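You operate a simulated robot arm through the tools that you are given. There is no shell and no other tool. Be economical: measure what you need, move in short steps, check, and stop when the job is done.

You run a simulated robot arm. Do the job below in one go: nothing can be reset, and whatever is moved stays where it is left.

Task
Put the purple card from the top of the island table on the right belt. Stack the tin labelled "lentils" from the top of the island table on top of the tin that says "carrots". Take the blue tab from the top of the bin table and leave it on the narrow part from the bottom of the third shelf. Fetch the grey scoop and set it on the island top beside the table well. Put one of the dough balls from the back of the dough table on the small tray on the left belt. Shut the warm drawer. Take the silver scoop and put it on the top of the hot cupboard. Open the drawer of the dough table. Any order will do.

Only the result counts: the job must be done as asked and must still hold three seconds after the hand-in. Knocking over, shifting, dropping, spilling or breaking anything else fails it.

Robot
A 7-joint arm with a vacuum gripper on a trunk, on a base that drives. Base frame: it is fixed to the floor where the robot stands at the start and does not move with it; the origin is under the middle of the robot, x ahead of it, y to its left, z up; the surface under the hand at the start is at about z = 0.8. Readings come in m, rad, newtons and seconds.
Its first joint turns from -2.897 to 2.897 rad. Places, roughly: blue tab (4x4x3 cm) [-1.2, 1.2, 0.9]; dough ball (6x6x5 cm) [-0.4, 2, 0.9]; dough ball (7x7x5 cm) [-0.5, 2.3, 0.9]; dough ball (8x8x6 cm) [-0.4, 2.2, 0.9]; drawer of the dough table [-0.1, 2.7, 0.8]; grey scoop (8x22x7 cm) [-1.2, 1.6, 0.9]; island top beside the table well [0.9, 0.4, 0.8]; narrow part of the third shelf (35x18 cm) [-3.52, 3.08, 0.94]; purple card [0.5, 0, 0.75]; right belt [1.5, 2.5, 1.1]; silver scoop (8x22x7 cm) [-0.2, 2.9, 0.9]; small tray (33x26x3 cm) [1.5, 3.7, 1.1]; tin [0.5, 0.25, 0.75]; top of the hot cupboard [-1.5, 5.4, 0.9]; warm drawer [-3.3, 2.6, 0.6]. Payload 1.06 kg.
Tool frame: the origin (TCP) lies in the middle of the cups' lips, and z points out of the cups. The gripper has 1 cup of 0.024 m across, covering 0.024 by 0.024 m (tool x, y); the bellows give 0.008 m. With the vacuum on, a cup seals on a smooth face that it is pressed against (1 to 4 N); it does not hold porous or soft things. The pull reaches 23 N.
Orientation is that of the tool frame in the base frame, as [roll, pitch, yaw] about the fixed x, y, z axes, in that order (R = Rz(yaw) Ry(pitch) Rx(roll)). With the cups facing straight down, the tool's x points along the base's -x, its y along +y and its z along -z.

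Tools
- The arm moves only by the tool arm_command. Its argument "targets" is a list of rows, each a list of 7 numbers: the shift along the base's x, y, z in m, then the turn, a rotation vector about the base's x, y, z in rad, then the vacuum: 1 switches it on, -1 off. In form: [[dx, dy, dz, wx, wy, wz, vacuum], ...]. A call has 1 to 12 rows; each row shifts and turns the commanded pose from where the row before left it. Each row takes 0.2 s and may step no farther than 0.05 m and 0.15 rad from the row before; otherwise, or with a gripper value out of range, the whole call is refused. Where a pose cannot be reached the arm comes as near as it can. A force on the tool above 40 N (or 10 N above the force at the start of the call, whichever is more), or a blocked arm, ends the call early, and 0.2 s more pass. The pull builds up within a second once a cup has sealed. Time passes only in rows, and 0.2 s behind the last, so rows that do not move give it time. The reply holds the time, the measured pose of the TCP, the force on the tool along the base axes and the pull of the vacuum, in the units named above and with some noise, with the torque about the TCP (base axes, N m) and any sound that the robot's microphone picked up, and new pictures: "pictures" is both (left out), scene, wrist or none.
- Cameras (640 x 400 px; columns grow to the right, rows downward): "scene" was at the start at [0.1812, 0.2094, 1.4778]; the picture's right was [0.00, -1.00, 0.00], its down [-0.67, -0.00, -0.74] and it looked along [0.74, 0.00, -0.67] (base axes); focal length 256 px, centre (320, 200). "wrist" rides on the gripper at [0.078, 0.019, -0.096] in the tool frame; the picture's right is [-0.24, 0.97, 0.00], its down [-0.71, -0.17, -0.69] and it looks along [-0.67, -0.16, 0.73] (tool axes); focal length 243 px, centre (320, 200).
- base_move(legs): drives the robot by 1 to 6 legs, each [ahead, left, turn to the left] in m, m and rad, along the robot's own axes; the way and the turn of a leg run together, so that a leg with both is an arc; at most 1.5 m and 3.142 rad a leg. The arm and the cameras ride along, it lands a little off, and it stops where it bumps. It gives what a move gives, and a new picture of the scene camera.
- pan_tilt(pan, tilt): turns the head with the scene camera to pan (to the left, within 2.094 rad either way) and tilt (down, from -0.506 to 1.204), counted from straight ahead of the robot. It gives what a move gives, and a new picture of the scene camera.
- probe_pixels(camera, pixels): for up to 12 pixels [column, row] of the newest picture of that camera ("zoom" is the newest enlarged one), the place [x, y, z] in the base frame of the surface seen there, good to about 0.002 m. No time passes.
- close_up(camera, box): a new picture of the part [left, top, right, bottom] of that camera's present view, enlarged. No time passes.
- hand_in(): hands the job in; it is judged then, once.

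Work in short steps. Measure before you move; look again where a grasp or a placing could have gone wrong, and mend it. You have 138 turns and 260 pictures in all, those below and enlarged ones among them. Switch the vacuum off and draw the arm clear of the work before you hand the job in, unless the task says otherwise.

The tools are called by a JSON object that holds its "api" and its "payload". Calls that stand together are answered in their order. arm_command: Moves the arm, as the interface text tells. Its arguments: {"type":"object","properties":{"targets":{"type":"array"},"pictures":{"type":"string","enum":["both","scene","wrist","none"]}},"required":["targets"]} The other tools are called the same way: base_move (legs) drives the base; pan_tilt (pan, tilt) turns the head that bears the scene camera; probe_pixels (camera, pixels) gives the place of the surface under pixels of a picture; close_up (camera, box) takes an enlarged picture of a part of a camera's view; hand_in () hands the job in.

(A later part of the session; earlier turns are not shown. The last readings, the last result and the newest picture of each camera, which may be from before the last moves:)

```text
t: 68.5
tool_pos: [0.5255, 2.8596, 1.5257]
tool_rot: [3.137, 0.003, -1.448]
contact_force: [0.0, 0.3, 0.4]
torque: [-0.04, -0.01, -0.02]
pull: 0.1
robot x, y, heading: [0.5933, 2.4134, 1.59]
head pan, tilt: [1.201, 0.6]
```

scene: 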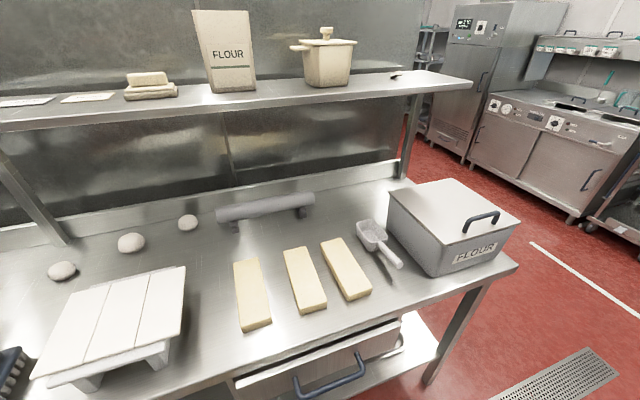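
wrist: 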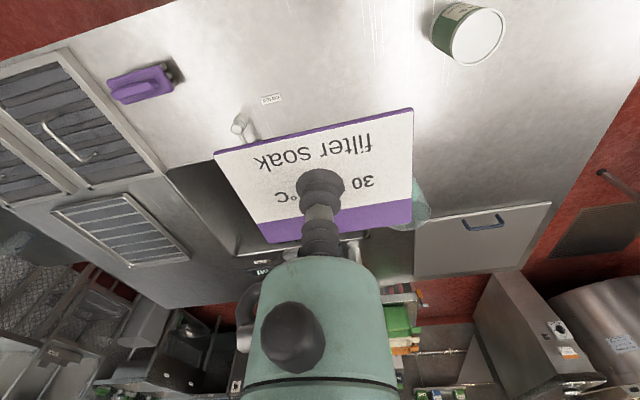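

I back to y≈2.03, turn to face the table (heading π), and approach slightly.

{"api": "base_move", "payload": {"legs": [[-0.36, 0, 0], [0, 0, 1.545], [0.08, 0, 0]]}}

{"api": "pan_tilt", "payload": {"pan": -0.2, "tilt": 0.75}}

```text
t: 75.3
tool_pos: [0.0775, 1.9887, 1.5257]
tool_rot: [3.137, 0.004, 0.117]
contact_force: [0.1, 0.9, 1.1]
torque: [0.03, -0.01, -0.02]
pull: 0.1
robot x, y, heading: [0.5207, 2.0536, -3.133]
head pan, tilt: [1.201, 0.6]
```

scene: 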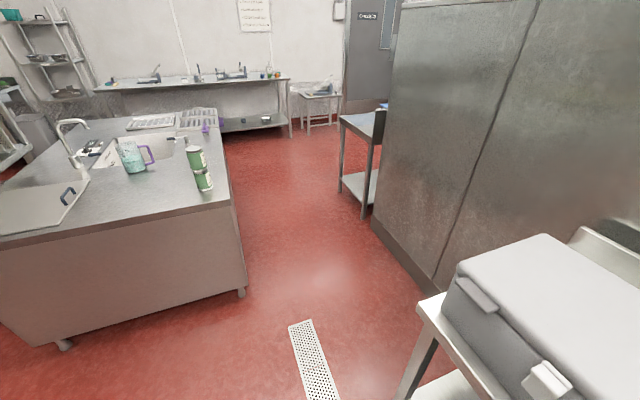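

```text
t: 76.8
tool_pos: [0.0771, 1.9894, 1.525]
tool_rot: [3.138, 0.004, 0.115]
contact_force: [-0.4, 0.3, -0.1]
torque: [-0.01, 0.03, 0.05]
pull: 0.1
robot x, y, heading: [0.5231, 2.0568, -3.132]
head pan, tilt: [-0.201, 0.75]
```

scene: 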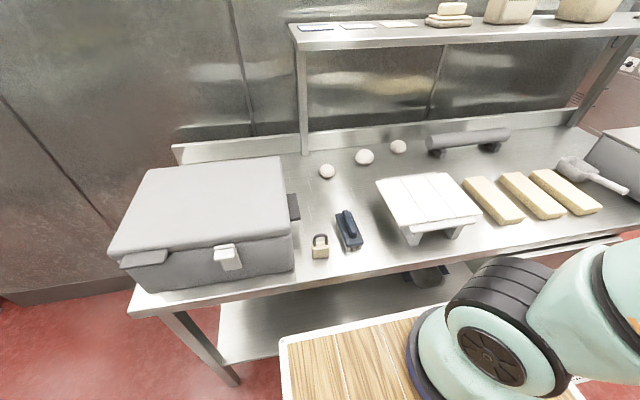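

Balls are visible at (327,171), (364,157), (398,146). I probe ball A, the table edge, and the shelf upright.

{"api": "probe_pixels", "payload": {"camera": "scene", "pixels": [[327, 168], [327, 176], [320, 171], [334, 171], [327, 164], [304, 150], [350, 272], [420, 245], [380, 185], [347, 228], [293, 190], [300, 45]]}}

{"api": "close_up", "payload": {"camera": "scene", "box": [280, 120, 440, 220]}}

```text
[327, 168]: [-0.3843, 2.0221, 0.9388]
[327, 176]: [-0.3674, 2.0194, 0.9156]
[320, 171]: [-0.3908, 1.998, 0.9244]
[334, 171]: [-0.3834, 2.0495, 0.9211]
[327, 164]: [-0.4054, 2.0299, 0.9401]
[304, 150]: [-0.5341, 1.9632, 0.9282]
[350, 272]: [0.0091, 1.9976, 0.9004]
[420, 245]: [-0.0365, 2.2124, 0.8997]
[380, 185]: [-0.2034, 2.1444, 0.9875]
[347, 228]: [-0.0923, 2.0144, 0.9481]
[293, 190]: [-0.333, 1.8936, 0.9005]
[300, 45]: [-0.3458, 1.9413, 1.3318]
```

```text
4.00 times, centred on (360, 170) of scene
```

zoom: 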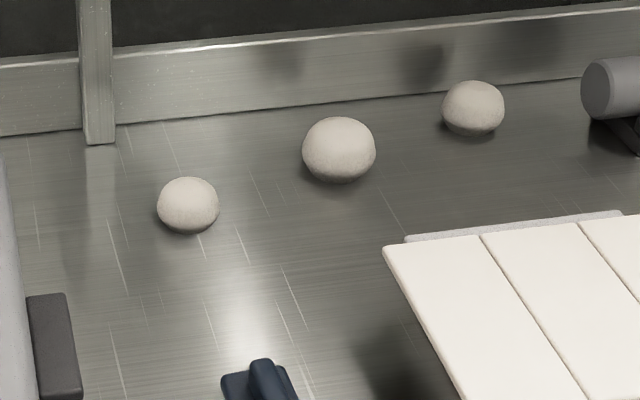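

Ball A's centre is ≈(-0.397,2.025), top 0.945. I descend in front of the shelf while tilting the tool 0.45 rad so it leans toward the robot.

{"api": "arm_command", "payload": {"targets": [[-0.0197, 0.0034, -0.0417, 0, 0, -0.115, -1], [-0.0197, 0.0034, -0.0417, 0, 0.15, 0, -1], [-0.0197, 0.0034, -0.0417, 0, 0.15, 0, -1], [-0.0197, 0.0034, -0.0417, 0, 0.15, 0, -1], [-0.0197, 0.0034, -0.0417, 0, 0, 0, -1], [-0.0197, 0.0034, -0.0417, 0, 0, 0, -1], [-0.0197, 0.0034, -0.0417, 0, 0, 0, -1], [-0.0197, 0.0034, -0.0417, 0, 0, 0, -1], [-0.0197, 0.0034, -0.0417, 0, 0, 0, -1], [0, 0, 0, 0, 0, 0, -1]], "pictures": "both"}}

```text
t: 79.0
tool_pos: [-0.0991, 2.0215, 1.149]
tool_rot: [3.139, 0.453, 0.001]
contact_force: [-0.5, 0.4, 0.0]
torque: [-0.04, 0.02, 0.01]
pull: 0.1
robot x, y, heading: [0.5196, 2.053, -3.131]
head pan, tilt: [-0.201, 0.75]
```

scene: 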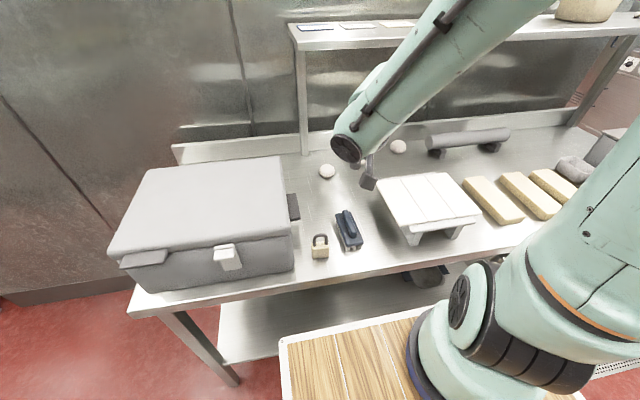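
wrist: 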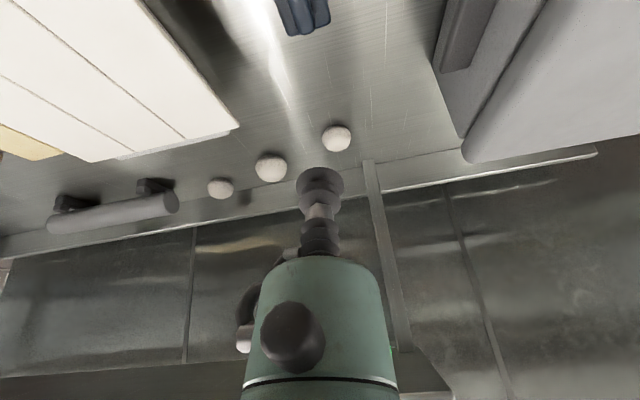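

I check how far the wrist is from the shelf lip.

{"api": "probe_pixels", "payload": {"camera": "scene", "pixels": [[345, 148], [340, 128], [365, 85], [400, 60], [440, 10], [365, 182], [380, 120]]}}

{"api": "probe_pixels", "payload": {"camera": "wrist", "pixels": [[336, 138], [336, 130], [336, 148], [322, 138], [350, 138]]}}

```text
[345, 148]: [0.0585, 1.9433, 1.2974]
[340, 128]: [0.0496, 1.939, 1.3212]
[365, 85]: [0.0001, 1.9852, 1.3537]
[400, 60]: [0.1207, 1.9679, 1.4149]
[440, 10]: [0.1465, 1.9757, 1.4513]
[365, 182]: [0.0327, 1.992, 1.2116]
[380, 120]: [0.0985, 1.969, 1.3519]
```

```text
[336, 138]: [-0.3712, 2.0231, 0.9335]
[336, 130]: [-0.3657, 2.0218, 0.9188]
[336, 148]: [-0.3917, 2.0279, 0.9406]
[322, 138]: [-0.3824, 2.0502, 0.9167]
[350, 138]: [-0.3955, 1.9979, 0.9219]
```

The wrist will stay about 6 cm clear. I go to the pre-grasp point.

{"api": "arm_command", "payload": {"targets": [[-0.0383, 0.0004, -0.0167, 0, 0, 0, -1], [-0.0383, 0.0004, -0.0167, 0, 0, 0, -1], [-0.0383, 0.0004, -0.0167, 0, 0, 0, -1], [-0.0383, 0.0004, -0.0167, 0, 0, 0, -1], [-0.0383, 0.0004, -0.0167, 0, 0, 0, -1], [-0.0383, 0.0004, -0.0157, 0, 0, 0, -1], [-0.0174, 0, -0.036, 0, 0, 0, 1], [-0.0174, 0, -0.036, 0, 0, 0, 1], [0, 0, 0, 0, 0, 0, 1]], "pictures": "both"}}

```text
t: 81.0
tool_pos: [-0.3591, 2.0223, 0.9807]
tool_rot: [3.139, 0.455, 0.002]
contact_force: [0.1, -0.1, -0.3]
torque: [0.0, 0.0, 0.01]
pull: 0.1
out of reach, approached as far as the arm can: row 1
robot x, y, heading: [0.5188, 2.0553, -3.129]
head pan, tilt: [-0.201, 0.75]
```

scene: 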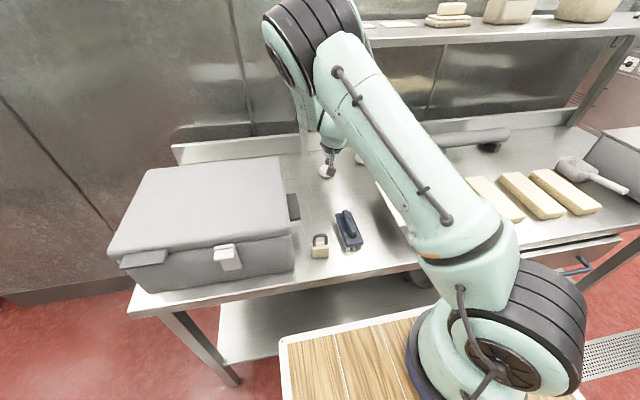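
wrist: 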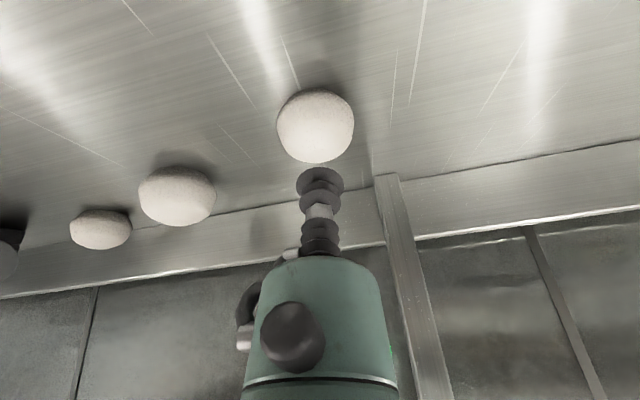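

I approach along the tool axis in small steps with the vacuum on.

{"api": "arm_command", "payload": {"targets": [[-0.012, 0.001, -0.0225, 0, 0, 0, 1], [-0.0045, 0, -0.009, 0, 0, 0, 1], [-0.0025, 0, -0.0045, 0, 0, 0, 1], [-0.002, 0, -0.0035, 0, 0, 0, 1], [0, 0, 0, 0, 0, 0, 1], [0, 0, 0, 0, 0, 0, 1]], "pictures": "wrist"}}

```text
t: 82.4
tool_pos: [-0.3799, 2.0233, 0.9408]
tool_rot: [3.14, 0.454, 0.001]
contact_force: [0.0, -0.9, -0.9]
torque: [-0.01, -0.01, -0.02]
pull: 0.0
robot x, y, heading: [0.5195, 2.0547, -3.129]
head pan, tilt: [-0.201, 0.75]
```

wrist: 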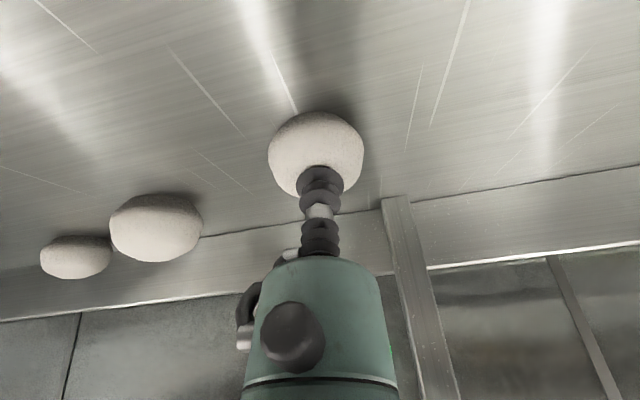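

No contact yet; I go on in 2 mm steps.

{"api": "arm_command", "payload": {"targets": [[-0.0012, 0.0008, -0.0022, 0, 0, 0, 1], [-0.0012, 0, -0.0022, 0, 0, 0, 1], [0, 0, 0, 0, 0, 0, 1], [0, 0, 0, 0, 0, 0, 1]], "pictures": "none"}}

```text
t: 83.4
tool_pos: [-0.3828, 2.0241, 0.9379]
tool_rot: [3.139, 0.455, 0.0]
contact_force: [-0.6, -1.4, 2.7]
torque: [0.02, -0.07, 0.03]
pull: 23.2
robot x, y, heading: [0.5175, 2.0552, -3.129]
head pan, tilt: [-0.201, 0.75]
```

Sealed (23 N). I lift a little, then draw out from under the shelf.

{"api": "arm_command", "payload": {"targets": [[0.004, 0, 0.01, 0, 0, 0, 1], [0.01, 0, 0.025, 0, 0, 0, 1], [0.02, 0, 0.03, 0, 0, 0, 1], [0.04, 0, 0.02, 0, 0, 0, 1], [0.04, 0, 0.02, 0, 0, 0, 1], [0.04, 0, 0.02, 0, 0, 0, 1], [0.04, 0, 0.02, 0, 0, 0, 1], [0.035, 0, 0.03, 0, 0, 0, 1], [0.03, 0, 0.035, 0, 0, 0, 1], [0.02, 0, 0.04, 0, 0, 0, 1], [0.02, 0, 0.04, 0, 0, 0, 1], [0.02, 0, 0.04, 0, 0, 0, 1]], "pictures": "both"}}

```text
t: 85.8
tool_pos: [-0.099, 2.1193, 1.2182]
tool_rot: [3.121, 0.452, -0.275]
contact_force: [-0.1, -0.4, -1.1]
torque: [-0.01, 0.02, 0.03]
pull: 22.7
robot x, y, heading: [0.5198, 2.0532, -3.129]
head pan, tilt: [-0.201, 0.75]
stopped in row 12: the arm was blocked; the commanded pose is now the measured one
```

scene: 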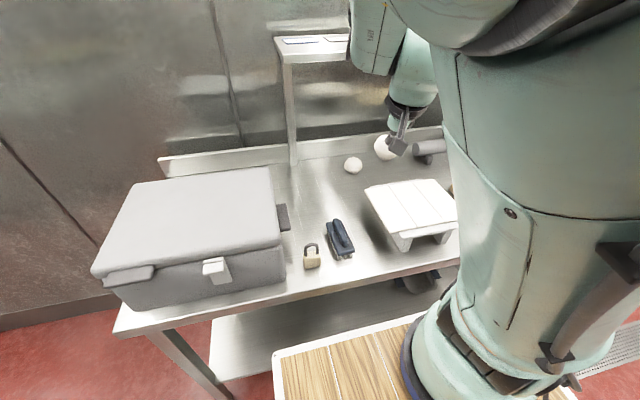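
wrist: 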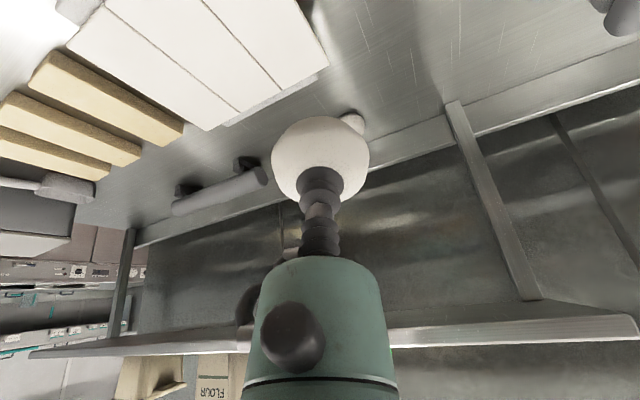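

The arm was blocked when folding (its elbow nears the camera mast). I untilt the tool and move toward +y, away from the mast.

{"api": "arm_command", "payload": {"targets": [[0, 0.01, 0, -0.04, -0.14, 0, 1], [0, 0.02, 0, -0.04, -0.14, 0, 1], [0, 0.03, 0, -0.04, -0.14, 0, 1], [0, 0.03, 0.01, 0, 0, 0, 1]], "pictures": "scene"}}

```text
t: 86.8
tool_pos: [-0.0987, 2.2077, 1.2277]
tool_rot: [3.121, 0.011, -0.267]
contact_force: [0.1, 0.4, -1.4]
torque: [0.02, -0.02, 0.0]
pull: 23.1
robot x, y, heading: [0.5208, 2.0553, -3.129]
head pan, tilt: [-0.201, 0.75]
```

scene: 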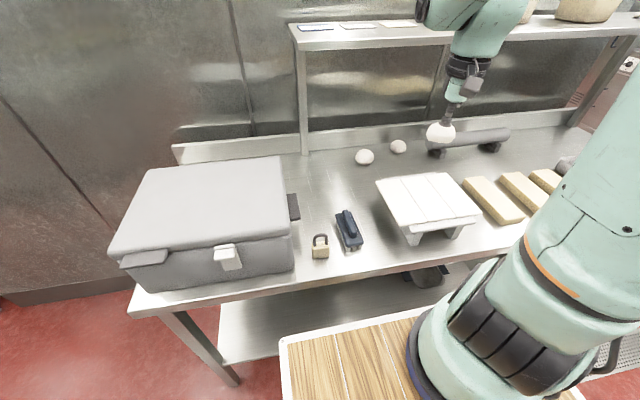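

Free again. I raise the ball and pull it a little closer.

{"api": "arm_command", "payload": {"targets": [[0.01, 0, 0.045, 0, 0, 0.1, 1], [0.015, 0, 0.045, 0, 0, 0.1, 1], [0.015, 0, 0.045, 0, 0, 0.06, 1], [0.015, 0, 0.045, 0, 0, 0, 1], [0.015, 0, 0.045, 0, 0, 0, 1], [0.02, 0, 0.02, 0, 0, 0, 1], [0, 0, 0, 0, 0, 0, 1]], "pictures": "scene"}}

```text
t: 88.4
tool_pos: [-0.0093, 2.207, 1.4739]
tool_rot: [3.117, 0.013, -0.007]
contact_force: [-1.2, 0.3, -1.1]
torque: [-0.03, -0.01, 0.04]
pull: 23.1
robot x, y, heading: [0.5205, 2.0554, -3.127]
head pan, tilt: [-0.201, 0.75]
```

scene: 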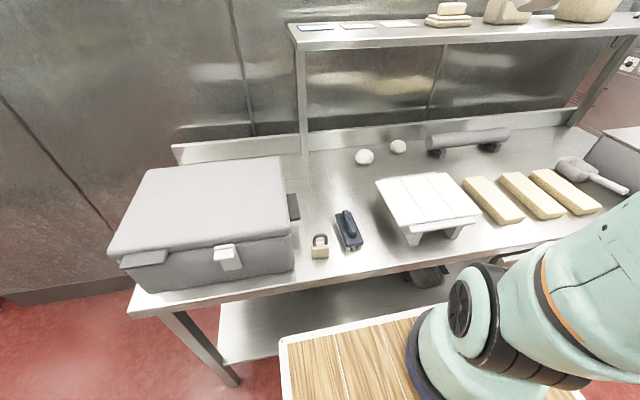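

I back off from the table and drive north (robot's right) to y≈3.6.

{"api": "base_move", "payload": {"legs": [[-0.1, 0, -0.014], [0, -1.5, 0]]}}

{"api": "pan_tilt", "payload": {"pan": -1.8, "tilt": 0.6}}

```text
t: 96.6
tool_pos: [0.1167, 3.7286, 1.4746]
tool_rot: [3.12, 0.013, -0.042]
contact_force: [0.4, -0.4, 0.0]
torque: [-0.01, -0.01, 0.01]
pull: 22.9
robot x, y, heading: [0.6436, 3.5568, 3.114]
head pan, tilt: [-0.201, 0.75]
```

scene: 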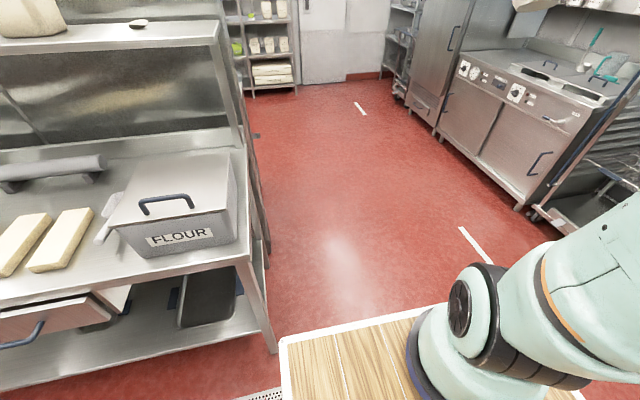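

```text
t: 98.3
tool_pos: [0.1149, 3.7276, 1.4734]
tool_rot: [3.119, 0.013, -0.042]
contact_force: [-0.5, 1.4, -1.3]
torque: [-0.01, -0.03, 0.01]
pull: 23.4
robot x, y, heading: [0.6409, 3.5555, 3.12]
head pan, tilt: [-1.799, 0.6]
```

scene: 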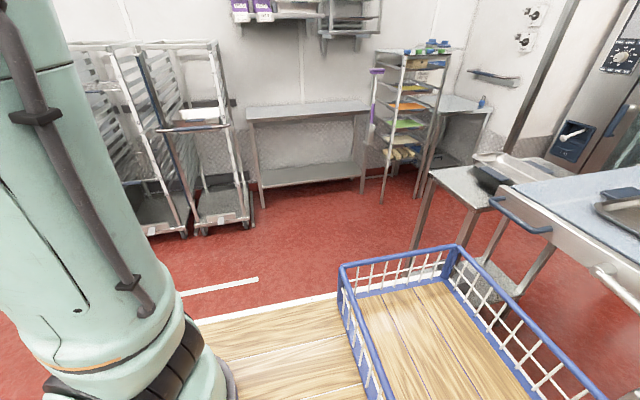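

I probe the side table, the belt and its blue handle before turning.

{"api": "probe_pixels", "payload": {"camera": "scene", "pixels": [[495, 202], [548, 232], [430, 175], [415, 250], [600, 185], [625, 205], [530, 225], [600, 265], [480, 165], [490, 310]]}}

```text
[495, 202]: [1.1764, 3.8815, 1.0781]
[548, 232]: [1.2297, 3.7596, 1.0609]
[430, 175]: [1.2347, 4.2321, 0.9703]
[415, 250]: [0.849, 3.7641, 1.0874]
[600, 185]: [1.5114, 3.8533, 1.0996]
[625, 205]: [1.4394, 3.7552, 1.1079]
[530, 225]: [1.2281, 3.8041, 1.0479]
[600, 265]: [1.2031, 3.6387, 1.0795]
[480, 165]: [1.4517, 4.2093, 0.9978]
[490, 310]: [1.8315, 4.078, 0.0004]
```

I turn right by ~π to face the left belt.

{"api": "base_move", "payload": {"legs": [[0.02, 0, 0], [0, 0, -3.12], [0, 0.1, 0]]}}

{"api": "pan_tilt", "payload": {"pan": 0.1, "tilt": 0.7}}

```text
t: 107.2
tool_pos: [1.1425, 3.4729, 1.4747]
tool_rot: [3.119, 0.015, 3.07]
contact_force: [0.4, 0.4, -1.8]
torque: [0.0, 0.0, 0.02]
pull: 22.8
robot x, y, heading: [0.6252, 3.6556, -0.059]
head pan, tilt: [-1.799, 0.6]
```

scene: 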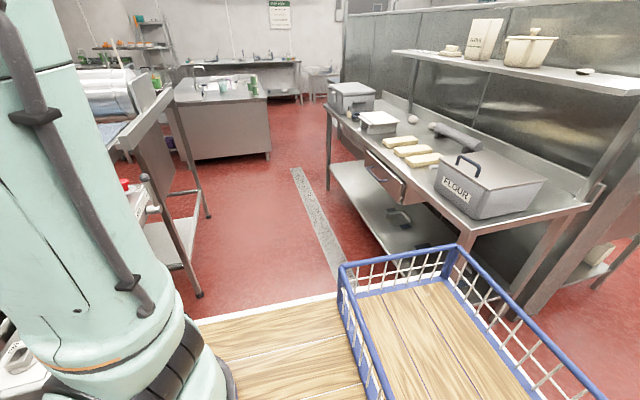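

```text
t: 109.1
tool_pos: [1.1437, 3.4714, 1.4748]
tool_rot: [3.119, 0.014, 3.069]
contact_force: [0.1, 0.3, -0.8]
torque: [0.02, 0.0, 0.02]
pull: 22.9
robot x, y, heading: [0.6217, 3.656, -0.056]
head pan, tilt: [0.099, 0.7]
```

scene: 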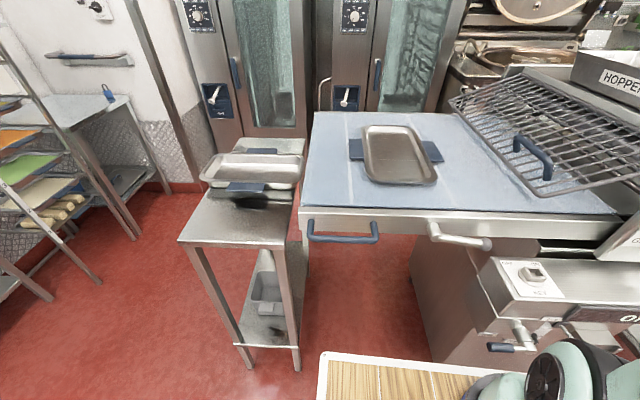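

The small tray is at (400,155) on the left belt. I probe it.

{"api": "probe_pixels", "payload": {"camera": "scene", "pixels": [[400, 155], [370, 130], [415, 130], [380, 178], [430, 178], [400, 170], [355, 150], [435, 150], [545, 190], [510, 75]]}}

{"api": "arm_command", "payload": {"targets": [[0.045, 0.02, 0, 0, 0, 0, 1], [0.045, 0.02, 0, 0, 0, 0, 1], [0.045, 0.02, 0, 0, 0, 0, 1], [0.03, 0.03, 0, 0, 0, 0, 1], [0.03, 0.03, 0, 0, 0, 0, 1], [0.01, 0.04, 0, 0, 0, 0, 1], [0, 0, 0, 0, 0, 0, 1]], "pictures": "both"}}

```text
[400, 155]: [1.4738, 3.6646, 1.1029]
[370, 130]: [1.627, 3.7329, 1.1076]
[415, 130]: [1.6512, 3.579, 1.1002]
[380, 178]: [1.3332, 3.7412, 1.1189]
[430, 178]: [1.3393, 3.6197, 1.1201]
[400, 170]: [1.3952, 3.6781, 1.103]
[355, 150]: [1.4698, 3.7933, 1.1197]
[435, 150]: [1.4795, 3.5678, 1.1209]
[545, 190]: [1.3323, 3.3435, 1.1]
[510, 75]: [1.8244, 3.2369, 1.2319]
```

```text
t: 110.7
tool_pos: [1.347, 3.6298, 1.477]
tool_rot: [3.119, 0.013, 3.071]
contact_force: [-0.1, 0.0, -0.9]
torque: [0.0, 0.01, 0.04]
pull: 23.0
robot x, y, heading: [0.6283, 3.6573, -0.056]
head pan, tilt: [0.099, 0.7]
```

scene: 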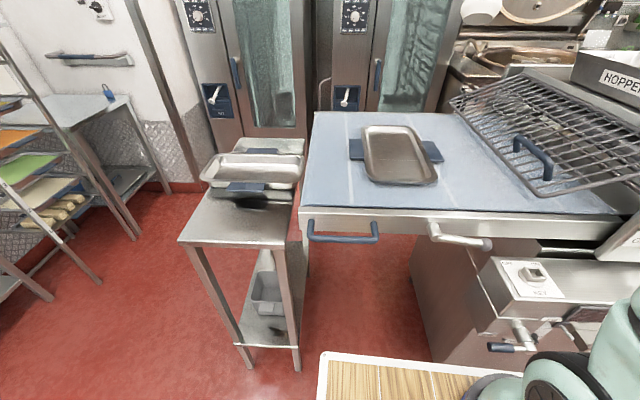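
wrist: 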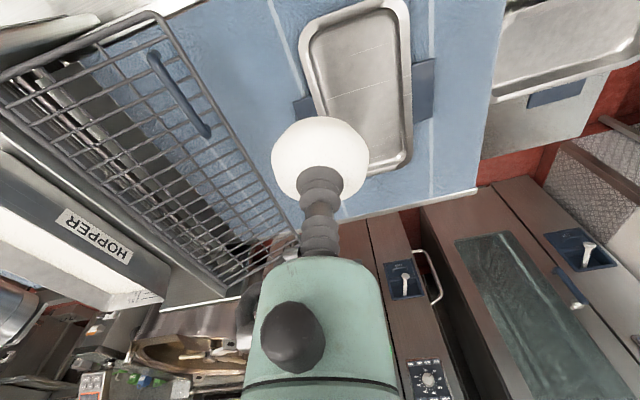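

Tray floor z≈1.103, centre ≈(1.48,3.67). I move above it, re-tilt to the picking attitude so the ball's flat side faces down, and descend.

{"api": "arm_command", "payload": {"targets": [[0.035, 0.015, -0.02, 0, 0, 0, 1], [0.035, 0.015, -0.03, 0, 0, 0, 1], [0.035, 0.015, -0.03, 0, -0.15, 0, 1], [0, 0, -0.04, 0, -0.15, 0, 1], [0, 0, -0.04, 0, -0.15, 0, 1], [0, 0, -0.04, 0, 0, 0, 1], [0, 0, -0.04, 0, 0, 0, 1], [0, 0, -0.03, 0, 0, 0, 1], [0, 0, 0, 0, 0, 0, 1]], "pictures": "both"}}

```text
t: 112.7
tool_pos: [1.4515, 3.6764, 1.2009]
tool_rot: [3.086, 0.462, 3.061]
contact_force: [-0.2, 0.1, -0.5]
torque: [-0.01, 0.0, -0.01]
pull: 22.6
robot x, y, heading: [0.624, 3.6596, -0.055]
head pan, tilt: [0.099, 0.7]
```

scene: 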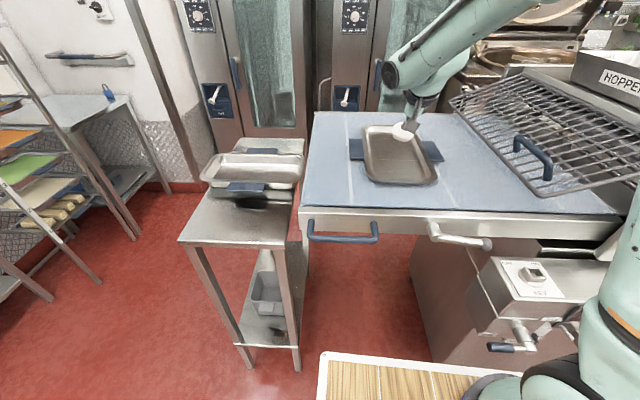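
wrist: 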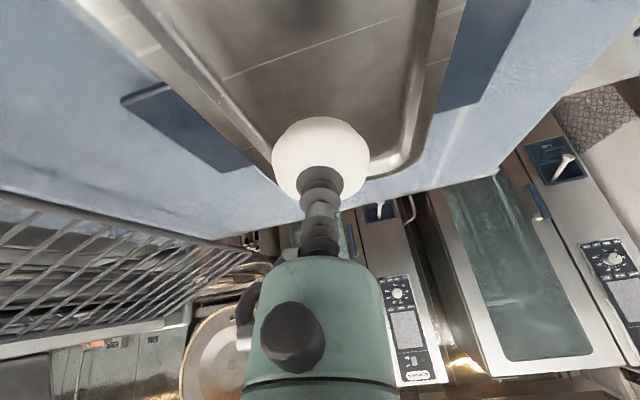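

I lower into the tray (expected contact z≈1.141).

{"api": "arm_command", "payload": {"targets": [[0, 0, -0.035, 0, 0, 0, 1], [0, 0, -0.015, 0, 0, 0, 1], [0, 0, -0.005, 0, 0, 0, 1], [0, 0, -0.003, 0, 0, 0, 1], [0, 0, 0, 0, 0, 0, 1]], "pictures": "scene"}}

{"api": "close_up", "payload": {"camera": "scene", "box": [340, 80, 470, 200]}}

```text
t: 113.9
tool_pos: [1.4533, 3.6763, 1.1471]
tool_rot: [3.085, 0.461, 3.06]
contact_force: [0.5, -0.5, -0.8]
torque: [0.01, 0.03, 0.03]
pull: 23.0
robot x, y, heading: [0.6274, 3.6599, -0.054]
head pan, tilt: [0.099, 0.7]
```

scene: 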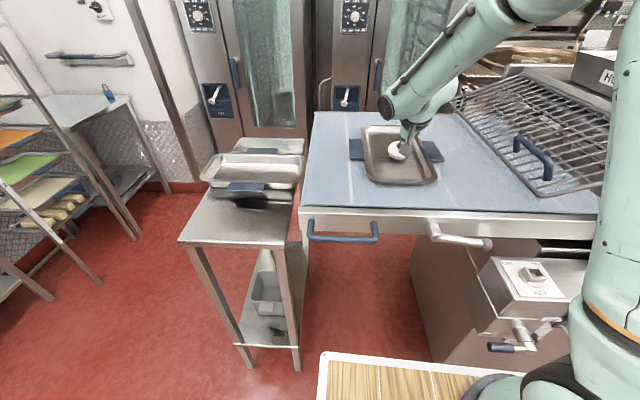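

```text
3.33 times, centred on (405, 140) of scene
```

zoom: 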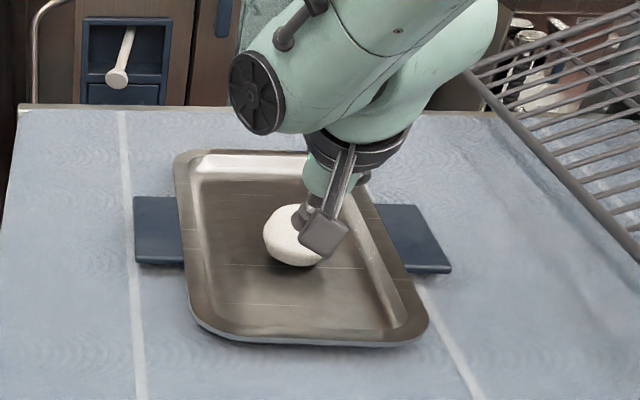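

Nearly there; I descend the last 5–6 mm, then release.

{"api": "arm_command", "payload": {"targets": [[0, 0, -0.004, 0, 0, 0, 1], [0, 0, -0.001, 0, 0, 0, 1], [0, 0, 0, 0, 0, 0, 1]], "pictures": "none"}}

```text
t: 114.7
tool_pos: [1.4517, 3.6767, 1.1423]
tool_rot: [3.084, 0.464, 3.065]
contact_force: [-2.6, 3.9, 12.7]
torque: [-0.11, -0.07, -0.03]
pull: 23.1
robot x, y, heading: [0.6263, 3.6579, -0.057]
head pan, tilt: [0.099, 0.7]
```

{"api": "arm_command", "payload": {"targets": [[0, 0, 0.001, 0, 0, 0, 1], [0, 0, 0, 0, 0, 0, -1], [0, 0, 0, 0, 0, 0, -1], [0, 0, 0, 0, 0, 0, -1], [0, 0, 0, 0, 0, 0, -1], [-0.005, 0, 0.01, 0, 0, 0, -1], [-0.012, 0, 0.024, 0, 0, 0, -1], [0, 0, 0.04, 0, 0, 0, -1], [0, 0, 0.04, 0, 0.15, 0, -1], [0, 0, 0.04, 0, 0.15, 0, -1], [0, 0, 0.04, 0, 0.15, 0, -1], [0, 0, 0.04, 0, 0, 0, -1]], "pictures": "scene"}}

{"api": "close_up", "payload": {"camera": "scene", "box": [340, 80, 470, 200]}}

```text
t: 117.3
tool_pos: [1.4368, 3.6754, 1.3768]
tool_rot: [3.12, 0.011, 3.07]
contact_force: [0.3, -0.7, -0.5]
torque: [0.01, -0.03, 0.03]
pull: 0.1
robot x, y, heading: [0.6253, 3.6575, -0.054]
head pan, tilt: [0.099, 0.7]
```

scene: 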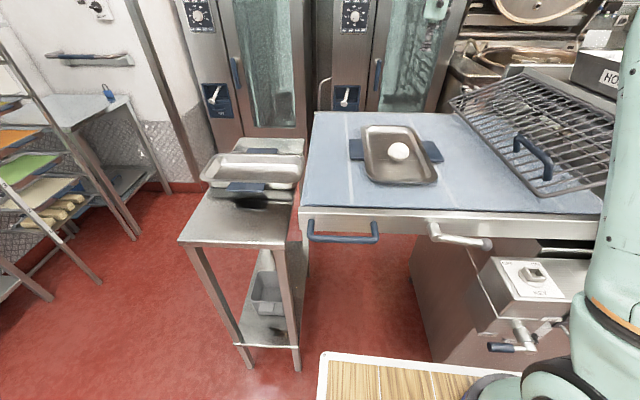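

```text
3.33 times, centred on (405, 140) of scene
```

zoom: 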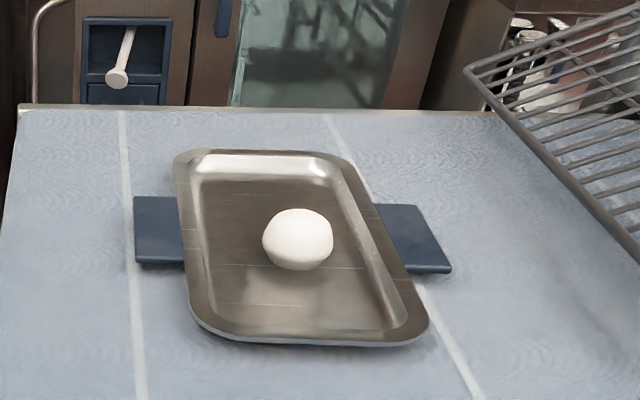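

Ball is well inside the tray. I raise and retract the arm.

{"api": "arm_command", "payload": {"targets": [[0, 0, 0.045, 0, 0, 0, -1], [0, 0, 0.045, 0, 0, 0, -1], [-0.045, 0, 0, 0, 0, 0, -1], [-0.045, 0, 0, 0, 0, 0, -1], [-0.045, 0, 0, 0, 0, 0, -1], [-0.045, 0, 0, 0, 0, 0, -1], [-0.045, 0, 0, 0, 0, 0, -1], [-0.045, 0, 0, 0, 0, 0, -1], [-0.03, 0, 0, 0, 0, 0, -1]], "pictures": "none"}}

```text
t: 119.3
tool_pos: [1.1366, 3.6779, 1.465]
tool_rot: [3.12, 0.013, 3.071]
contact_force: [1.4, 0.3, -0.8]
torque: [-0.02, 0.01, 0.01]
pull: 0.0
robot x, y, heading: [0.6257, 3.656, -0.057]
head pan, tilt: [0.099, 0.7]
```

I turn right to face −y and shift toward the dough table's north end.

{"api": "base_move", "payload": {"legs": [[0, 0, -1.51], [0.2, -0.16, 0]]}}

{"api": "pan_tilt", "payload": {"pan": -0.5, "tilt": 0.85}}

```text
t: 124.9
tool_pos: [0.4982, 2.9498, 1.4644]
tool_rot: [3.118, 0.012, 1.539]
contact_force: [0.0, -1.1, 0.5]
torque: [-0.01, -0.01, -0.03]
pull: 0.0
robot x, y, heading: [0.4617, 3.461, -1.586]
head pan, tilt: [0.099, 0.7]
```

scene: 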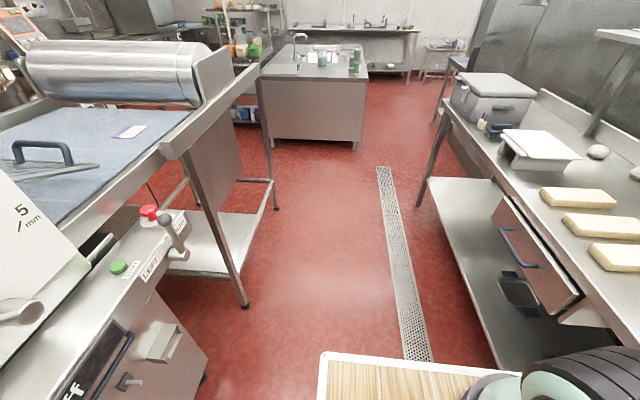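

```text
t: 125.9
tool_pos: [0.4977, 2.9494, 1.4661]
tool_rot: [3.119, 0.015, 1.538]
contact_force: [0.3, -0.3, 0.1]
torque: [-0.01, 0.01, 0.03]
pull: 0.0
robot x, y, heading: [0.4539, 3.4614, -1.586]
head pan, tilt: [-0.499, 0.85]
```

scene: 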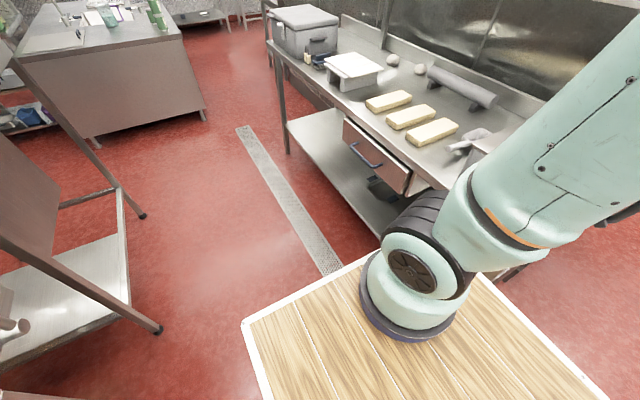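

The drawer front is visible at (375,155) with its handle. I enlarge and probe it.

{"api": "close_up", "payload": {"camera": "scene", "box": [320, 95, 440, 215]}}

{"api": "probe_pixels", "payload": {"camera": "scene", "pixels": [[345, 125], [405, 188], [370, 145], [390, 165], [365, 158], [382, 165], [352, 144], [360, 135], [385, 155], [400, 165], [407, 172], [412, 180]]}}

```text
3.33 times, centred on (380, 155) of scene
```

zoom: 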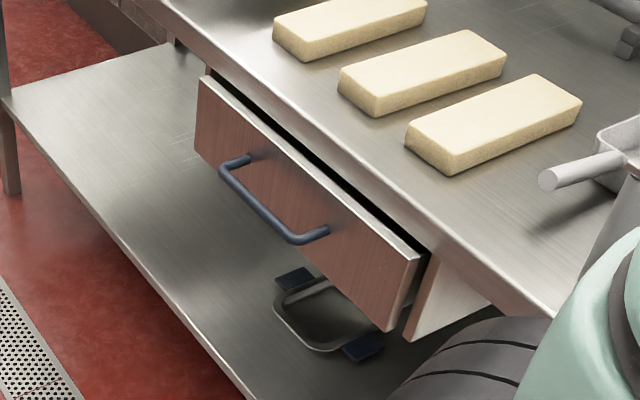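

```text
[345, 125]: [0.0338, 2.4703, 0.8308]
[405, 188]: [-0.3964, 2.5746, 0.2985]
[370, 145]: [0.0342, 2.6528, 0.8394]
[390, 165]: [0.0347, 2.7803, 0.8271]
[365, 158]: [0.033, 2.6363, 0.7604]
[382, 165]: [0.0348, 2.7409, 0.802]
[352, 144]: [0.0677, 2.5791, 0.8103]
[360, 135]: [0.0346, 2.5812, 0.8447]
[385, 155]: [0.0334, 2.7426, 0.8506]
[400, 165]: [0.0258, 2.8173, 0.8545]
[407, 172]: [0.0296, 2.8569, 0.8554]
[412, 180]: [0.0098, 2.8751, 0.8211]
```

Drawer front is at x=0.0345; a free patch is near (y 2.81, z 0.80). I turn the tool horizontal (facing −x) while lowering in the corridor.

{"api": "arm_command", "payload": {"targets": [[-0.0044, -0.0126, -0.0333, 0, 0.1428, 0, -1], [-0.0044, -0.0126, -0.0333, 0, 0.1428, 0, -1], [-0.0044, -0.0126, -0.0333, 0, 0.1428, 0, -1], [-0.0044, -0.0126, -0.0333, 0, 0.1428, 0, -1], [-0.0044, -0.0126, -0.0333, 0, 0.1428, 0, -1], [-0.0044, -0.0126, -0.0333, 0, 0.1428, 0, -1], [-0.0044, -0.0126, -0.0333, 0, 0.1428, 0, -1], [-0.0044, -0.0126, -0.0333, 0, 0.1428, 0, -1], [-0.0044, -0.0126, -0.0333, 0, 0.1428, 0, -1], [-0.0044, -0.0126, -0.0333, 0, 0.1428, 0, -1], [-0.0044, -0.0126, -0.0333, 0, 0.1428, 0, -1], [0, 0, 0, 0, 0, 0, -1]], "pictures": "both"}}

```text
t: 128.5
tool_pos: [0.4502, 2.8128, 1.1016]
tool_rot: [-1.593, 0.033, 1.585]
contact_force: [0.5, 0.4, 0.4]
torque: [0.0, 0.0, -0.01]
pull: 0.0
robot x, y, heading: [0.4579, 3.4617, -1.587]
head pan, tilt: [-0.499, 0.85]
```

scene: 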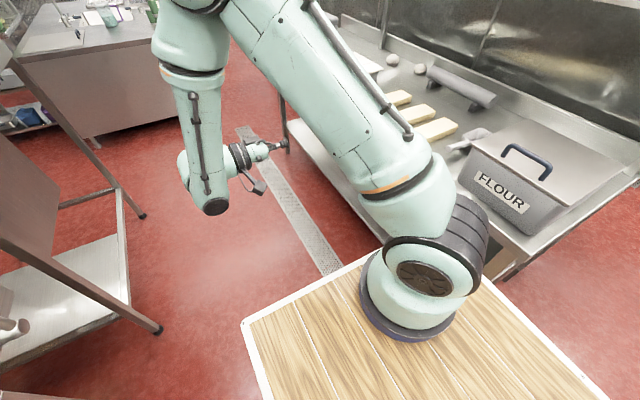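
wrist: 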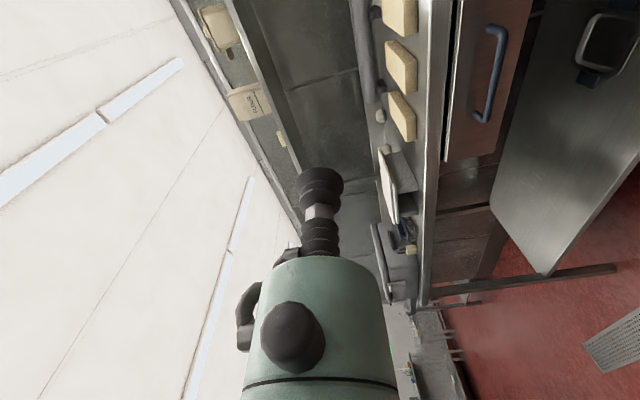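

Orientation is right. I lower to z≈0.80, then advance toward the drawer front.

{"api": "arm_command", "payload": {"targets": [[-0.02, 0, -0.043, 0, 0, 0, -1], [-0.02, 0, -0.043, 0, 0, 0, -1], [-0.02, 0, -0.043, 0, 0, 0, -1], [-0.02, 0, -0.043, 0, 0, 0, -1], [-0.02, 0, -0.043, 0, 0, 0, -1], [-0.02, 0, -0.043, 0, 0, 0, -1], [-0.02, 0, -0.043, 0, 0, 0, -1], [-0.045, 0, 0, 0, 0, 0, -1], [-0.045, 0, 0, 0, 0, 0, -1], [-0.045, 0, 0, 0, 0, 0, -1], [-0.04, 0, 0, 0, 0, 0, -1], [0, 0, 0, 0, 0, 0, -1]], "pictures": "both"}}

```text
t: 131.1
tool_pos: [0.1335, 2.8117, 0.7989]
tool_rot: [-1.594, 0.035, 1.586]
contact_force: [-0.6, 0.7, 0.3]
torque: [-0.02, -0.02, 0.01]
pull: 0.1
robot x, y, heading: [0.4555, 3.4604, -1.583]
head pan, tilt: [-0.499, 0.85]
```

scene: 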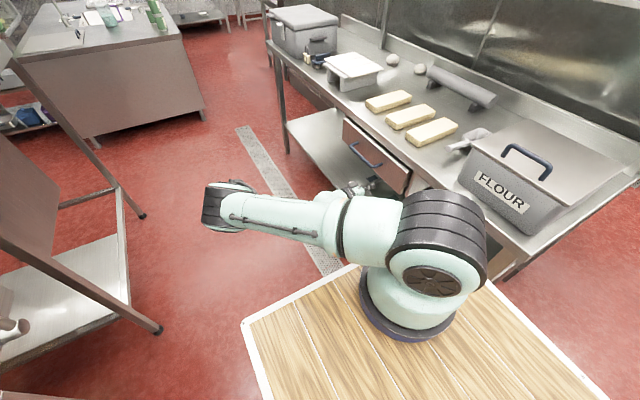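
wrist: 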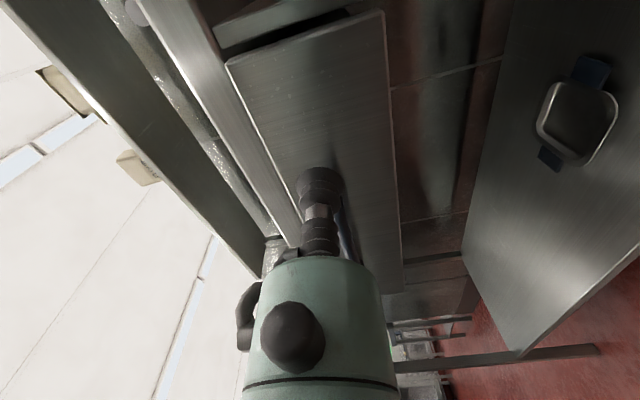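

I advance the last 10 cm with vacuum on and press lightly.

{"api": "arm_command", "payload": {"targets": [[-0.04, 0, 0, 0, 0, 0, 1], [-0.035, 0, 0, 0, 0, 0, 1], [-0.015, 0, 0, 0, 0, 0, 1], [-0.006, 0, 0, 0, 0, 0, 1], [-0.004, 0, 0, 0, 0, 0, 1], [-0.002, 0, 0, 0, 0, 0, 1], [0, 0, 0, 0, 0, 0, 1], [0, 0, 0, 0, 0, 0, 1]], "pictures": "none"}}

```text
t: 132.9
tool_pos: [0.0325, 2.8098, 0.7986]
tool_rot: [-1.592, 0.033, 1.585]
contact_force: [10.4, -3.7, -2.0]
torque: [0.08, 0.09, -0.06]
pull: 23.3
robot x, y, heading: [0.4577, 3.4606, -1.584]
head pan, tilt: [-0.499, 0.85]
```

Sealed. I pull gently in +x.

{"api": "arm_command", "payload": {"targets": [[0.006, 0, 0, 0, 0, 0, 1], [0.01, 0, 0, 0, 0, 0, 1], [0.015, 0, 0, 0, 0, 0, 1], [0.02, 0, 0, 0, 0, 0, 1], [0.02, 0, 0, 0, 0, 0, 1], [0.02, 0, 0, 0, 0, 0, 1], [0, 0, 0, 0, 0, 0, 1]], "pictures": "scene"}}

```text
t: 134.5
tool_pos: [0.1237, 2.8111, 0.7971]
tool_rot: [-1.593, 0.032, 1.585]
contact_force: [0.5, 0.8, 9.0]
torque: [0.0, -0.03, -0.02]
pull: 22.6
robot x, y, heading: [0.4568, 3.4598, -1.586]
head pan, tilt: [-0.499, 0.85]
```

scene: 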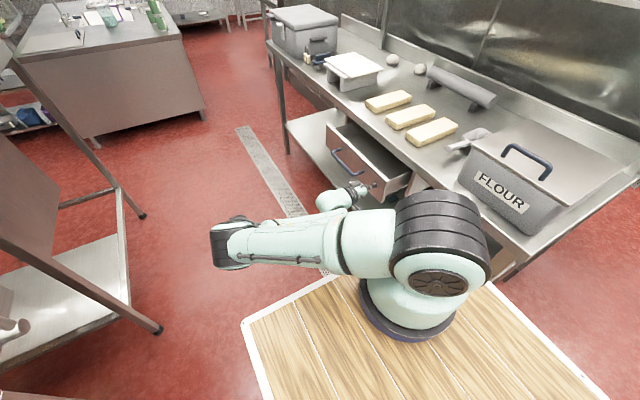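

The drawer follows. I pull on.

{"api": "arm_command", "payload": {"targets": [[0.02, 0, 0.0005, 0, 0, 0, 1], [0.02, 0, 0, 0, 0, 0, 1], [0.02, 0, 0, 0, 0, 0, 1], [0.02, 0, 0, 0, 0, 0, 1], [0.02, 0, 0, 0, 0, 0, 1], [0.02, 0, 0, 0, 0, 0, 1], [0.02, 0, 0, 0, 0, 0, 1], [0.02, 0, 0, 0, 0, 0, 1], [0, 0, 0, 0, 0, 0, 1]], "pictures": "scene"}}

```text
t: 136.5
tool_pos: [0.2831, 2.81, 0.798]
tool_rot: [-1.59, 0.034, 1.585]
contact_force: [-0.9, 1.4, 8.2]
torque: [-0.02, -0.01, 0.04]
pull: 23.1
robot x, y, heading: [0.4607, 3.4585, -1.583]
head pan, tilt: [-0.499, 0.85]
```

scene: 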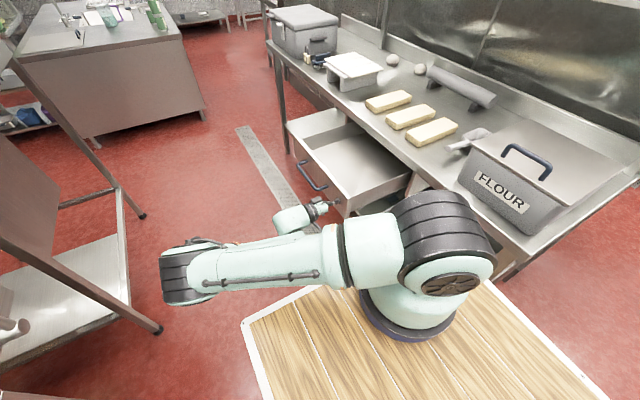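

25 cm open. I check the elbow's clearance to the sheeter before pulling further.

{"api": "probe_pixels", "payload": {"camera": "scene", "pixels": [[165, 275], [180, 250], [200, 300], [205, 265], [350, 150], [300, 140]]}}

{"api": "close_up", "payload": {"camera": "scene", "box": [280, 90, 440, 230]}}

```text
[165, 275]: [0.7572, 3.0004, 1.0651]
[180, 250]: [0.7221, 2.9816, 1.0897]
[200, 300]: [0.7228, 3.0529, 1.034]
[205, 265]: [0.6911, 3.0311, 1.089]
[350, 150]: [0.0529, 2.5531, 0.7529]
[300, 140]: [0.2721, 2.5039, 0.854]
```

```text
2.86 times, centred on (360, 160) of scene
```

zoom: 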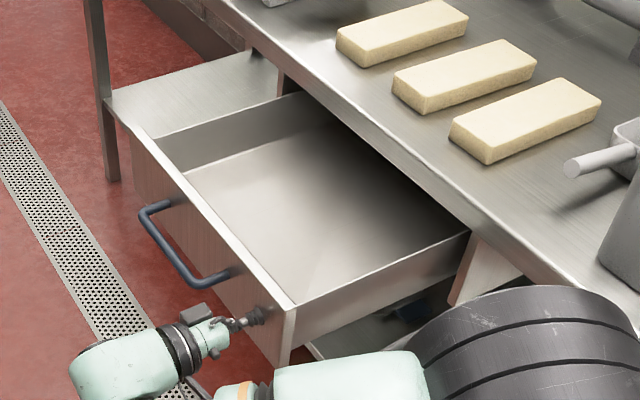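

Plenty of room. I pull up to 8 cm further, watching for the end stop.

{"api": "arm_command", "payload": {"targets": [[0.016, 0, 0, 0, 0, 0, 1], [0.016, 0, 0, 0, 0, 0, 1], [0.016, 0, 0, 0, 0, 0, 1], [0.016, 0, 0, 0, 0, 0, 1], [0.016, 0, 0, 0, 0, 0, 1], [0, 0, 0, 0, 0, 0, 1]], "pictures": "scene"}}

```text
t: 137.9
tool_pos: [0.3638, 2.8113, 0.7988]
tool_rot: [-1.593, 0.033, 1.586]
contact_force: [0.8, 4.9, 1.0]
torque: [0.23, 0.0, 0.04]
pull: 23.5
robot x, y, heading: [0.4585, 3.4632, -1.584]
head pan, tilt: [-0.499, 0.85]
```

scene: 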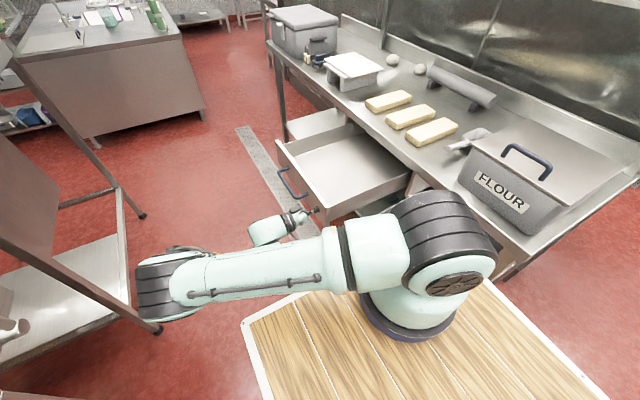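

33 cm open — the side force is rising, so I stop here, release, and back off.

{"api": "arm_command", "payload": {"targets": [[0, 0, 0, 0, 0, 0, -1], [0, 0, 0, 0, 0, 0, -1], [0, 0, 0, 0, 0, 0, -1], [0, 0, 0, 0, 0, 0, -1], [0.02, 0, 0, 0, 0, 0, -1], [0.03, 0, 0.01, 0, 0, 0, -1], [0.02, 0, 0.04, 0, 0, 0, -1], [0, 0, 0.045, 0, 0, 0, -1], [0, 0, 0.045, 0, 0, 0, -1], [0, 0, 0.045, 0, 0, 0, -1], [0, 0, 0.045, 0, 0, 0, -1], [0, 0, 0.045, 0, 0, 0, -1]], "pictures": "scene"}}

{"api": "probe_pixels", "payload": {"camera": "scene", "pixels": [[275, 145], [310, 215], [285, 180], [467, 140], [483, 135], [455, 148], [500, 140]]}}

```text
t: 140.5
tool_pos: [0.4341, 2.8122, 1.0746]
tool_rot: [-1.593, 0.032, 1.587]
contact_force: [0.2, -0.1, -0.3]
torque: [0.01, -0.01, 0.01]
pull: 0.0
robot x, y, heading: [0.457, 3.4597, -1.59]
head pan, tilt: [-0.499, 0.85]
```

scene: 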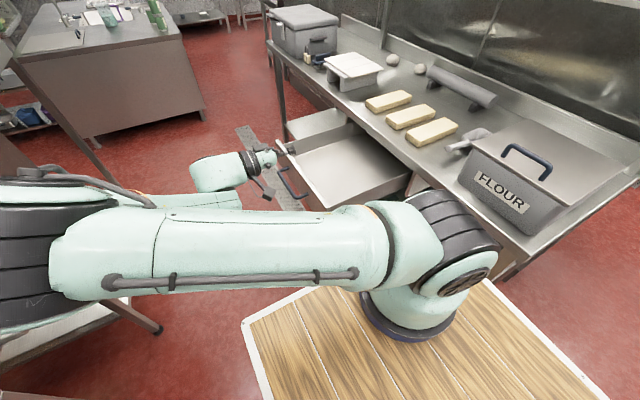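

```text
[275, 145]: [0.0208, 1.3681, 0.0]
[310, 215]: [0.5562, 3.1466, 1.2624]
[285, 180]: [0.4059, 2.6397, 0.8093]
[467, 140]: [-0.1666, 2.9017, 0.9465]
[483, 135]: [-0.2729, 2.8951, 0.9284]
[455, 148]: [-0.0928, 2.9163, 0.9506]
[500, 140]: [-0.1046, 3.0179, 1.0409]
```

Drawer stays open (front ≈0.37). I turn the tool back to pointing down while rising.

{"api": "arm_command", "payload": {"targets": [[0, 0, 0.03, 0, -0.1428, 0, -1], [0, 0, 0.03, 0, -0.1428, 0, -1], [0, 0, 0.03, 0, -0.1428, 0, -1], [0, 0, 0.03, 0, -0.1428, 0, -1], [0, 0, 0.03, 0, -0.1428, 0, -1], [0, 0, 0.03, 0, -0.1428, 0, -1], [0, 0, 0.03, 0, -0.1428, 0, -1], [0, 0, 0.03, 0, -0.1428, 0, -1], [0, 0, 0.03, 0, -0.1428, 0, -1], [0, 0, 0.02, 0, -0.1428, 0, -1], [0, 0, 0.02, 0, -0.1428, 0, -1], [0, 0, 0, 0, 0, 0, -1]], "pictures": "scene"}}

```text
t: 143.1
tool_pos: [0.4332, 2.8103, 1.3837]
tool_rot: [3.117, 0.013, 1.539]
contact_force: [0.6, 0.9, 0.3]
torque: [0.02, 0.0, -0.02]
pull: 0.1
robot x, y, heading: [0.4586, 3.4624, -1.583]
head pan, tilt: [-0.499, 0.85]
```

scene: 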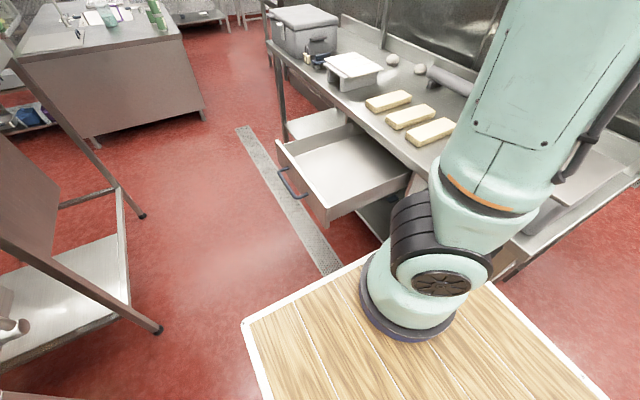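

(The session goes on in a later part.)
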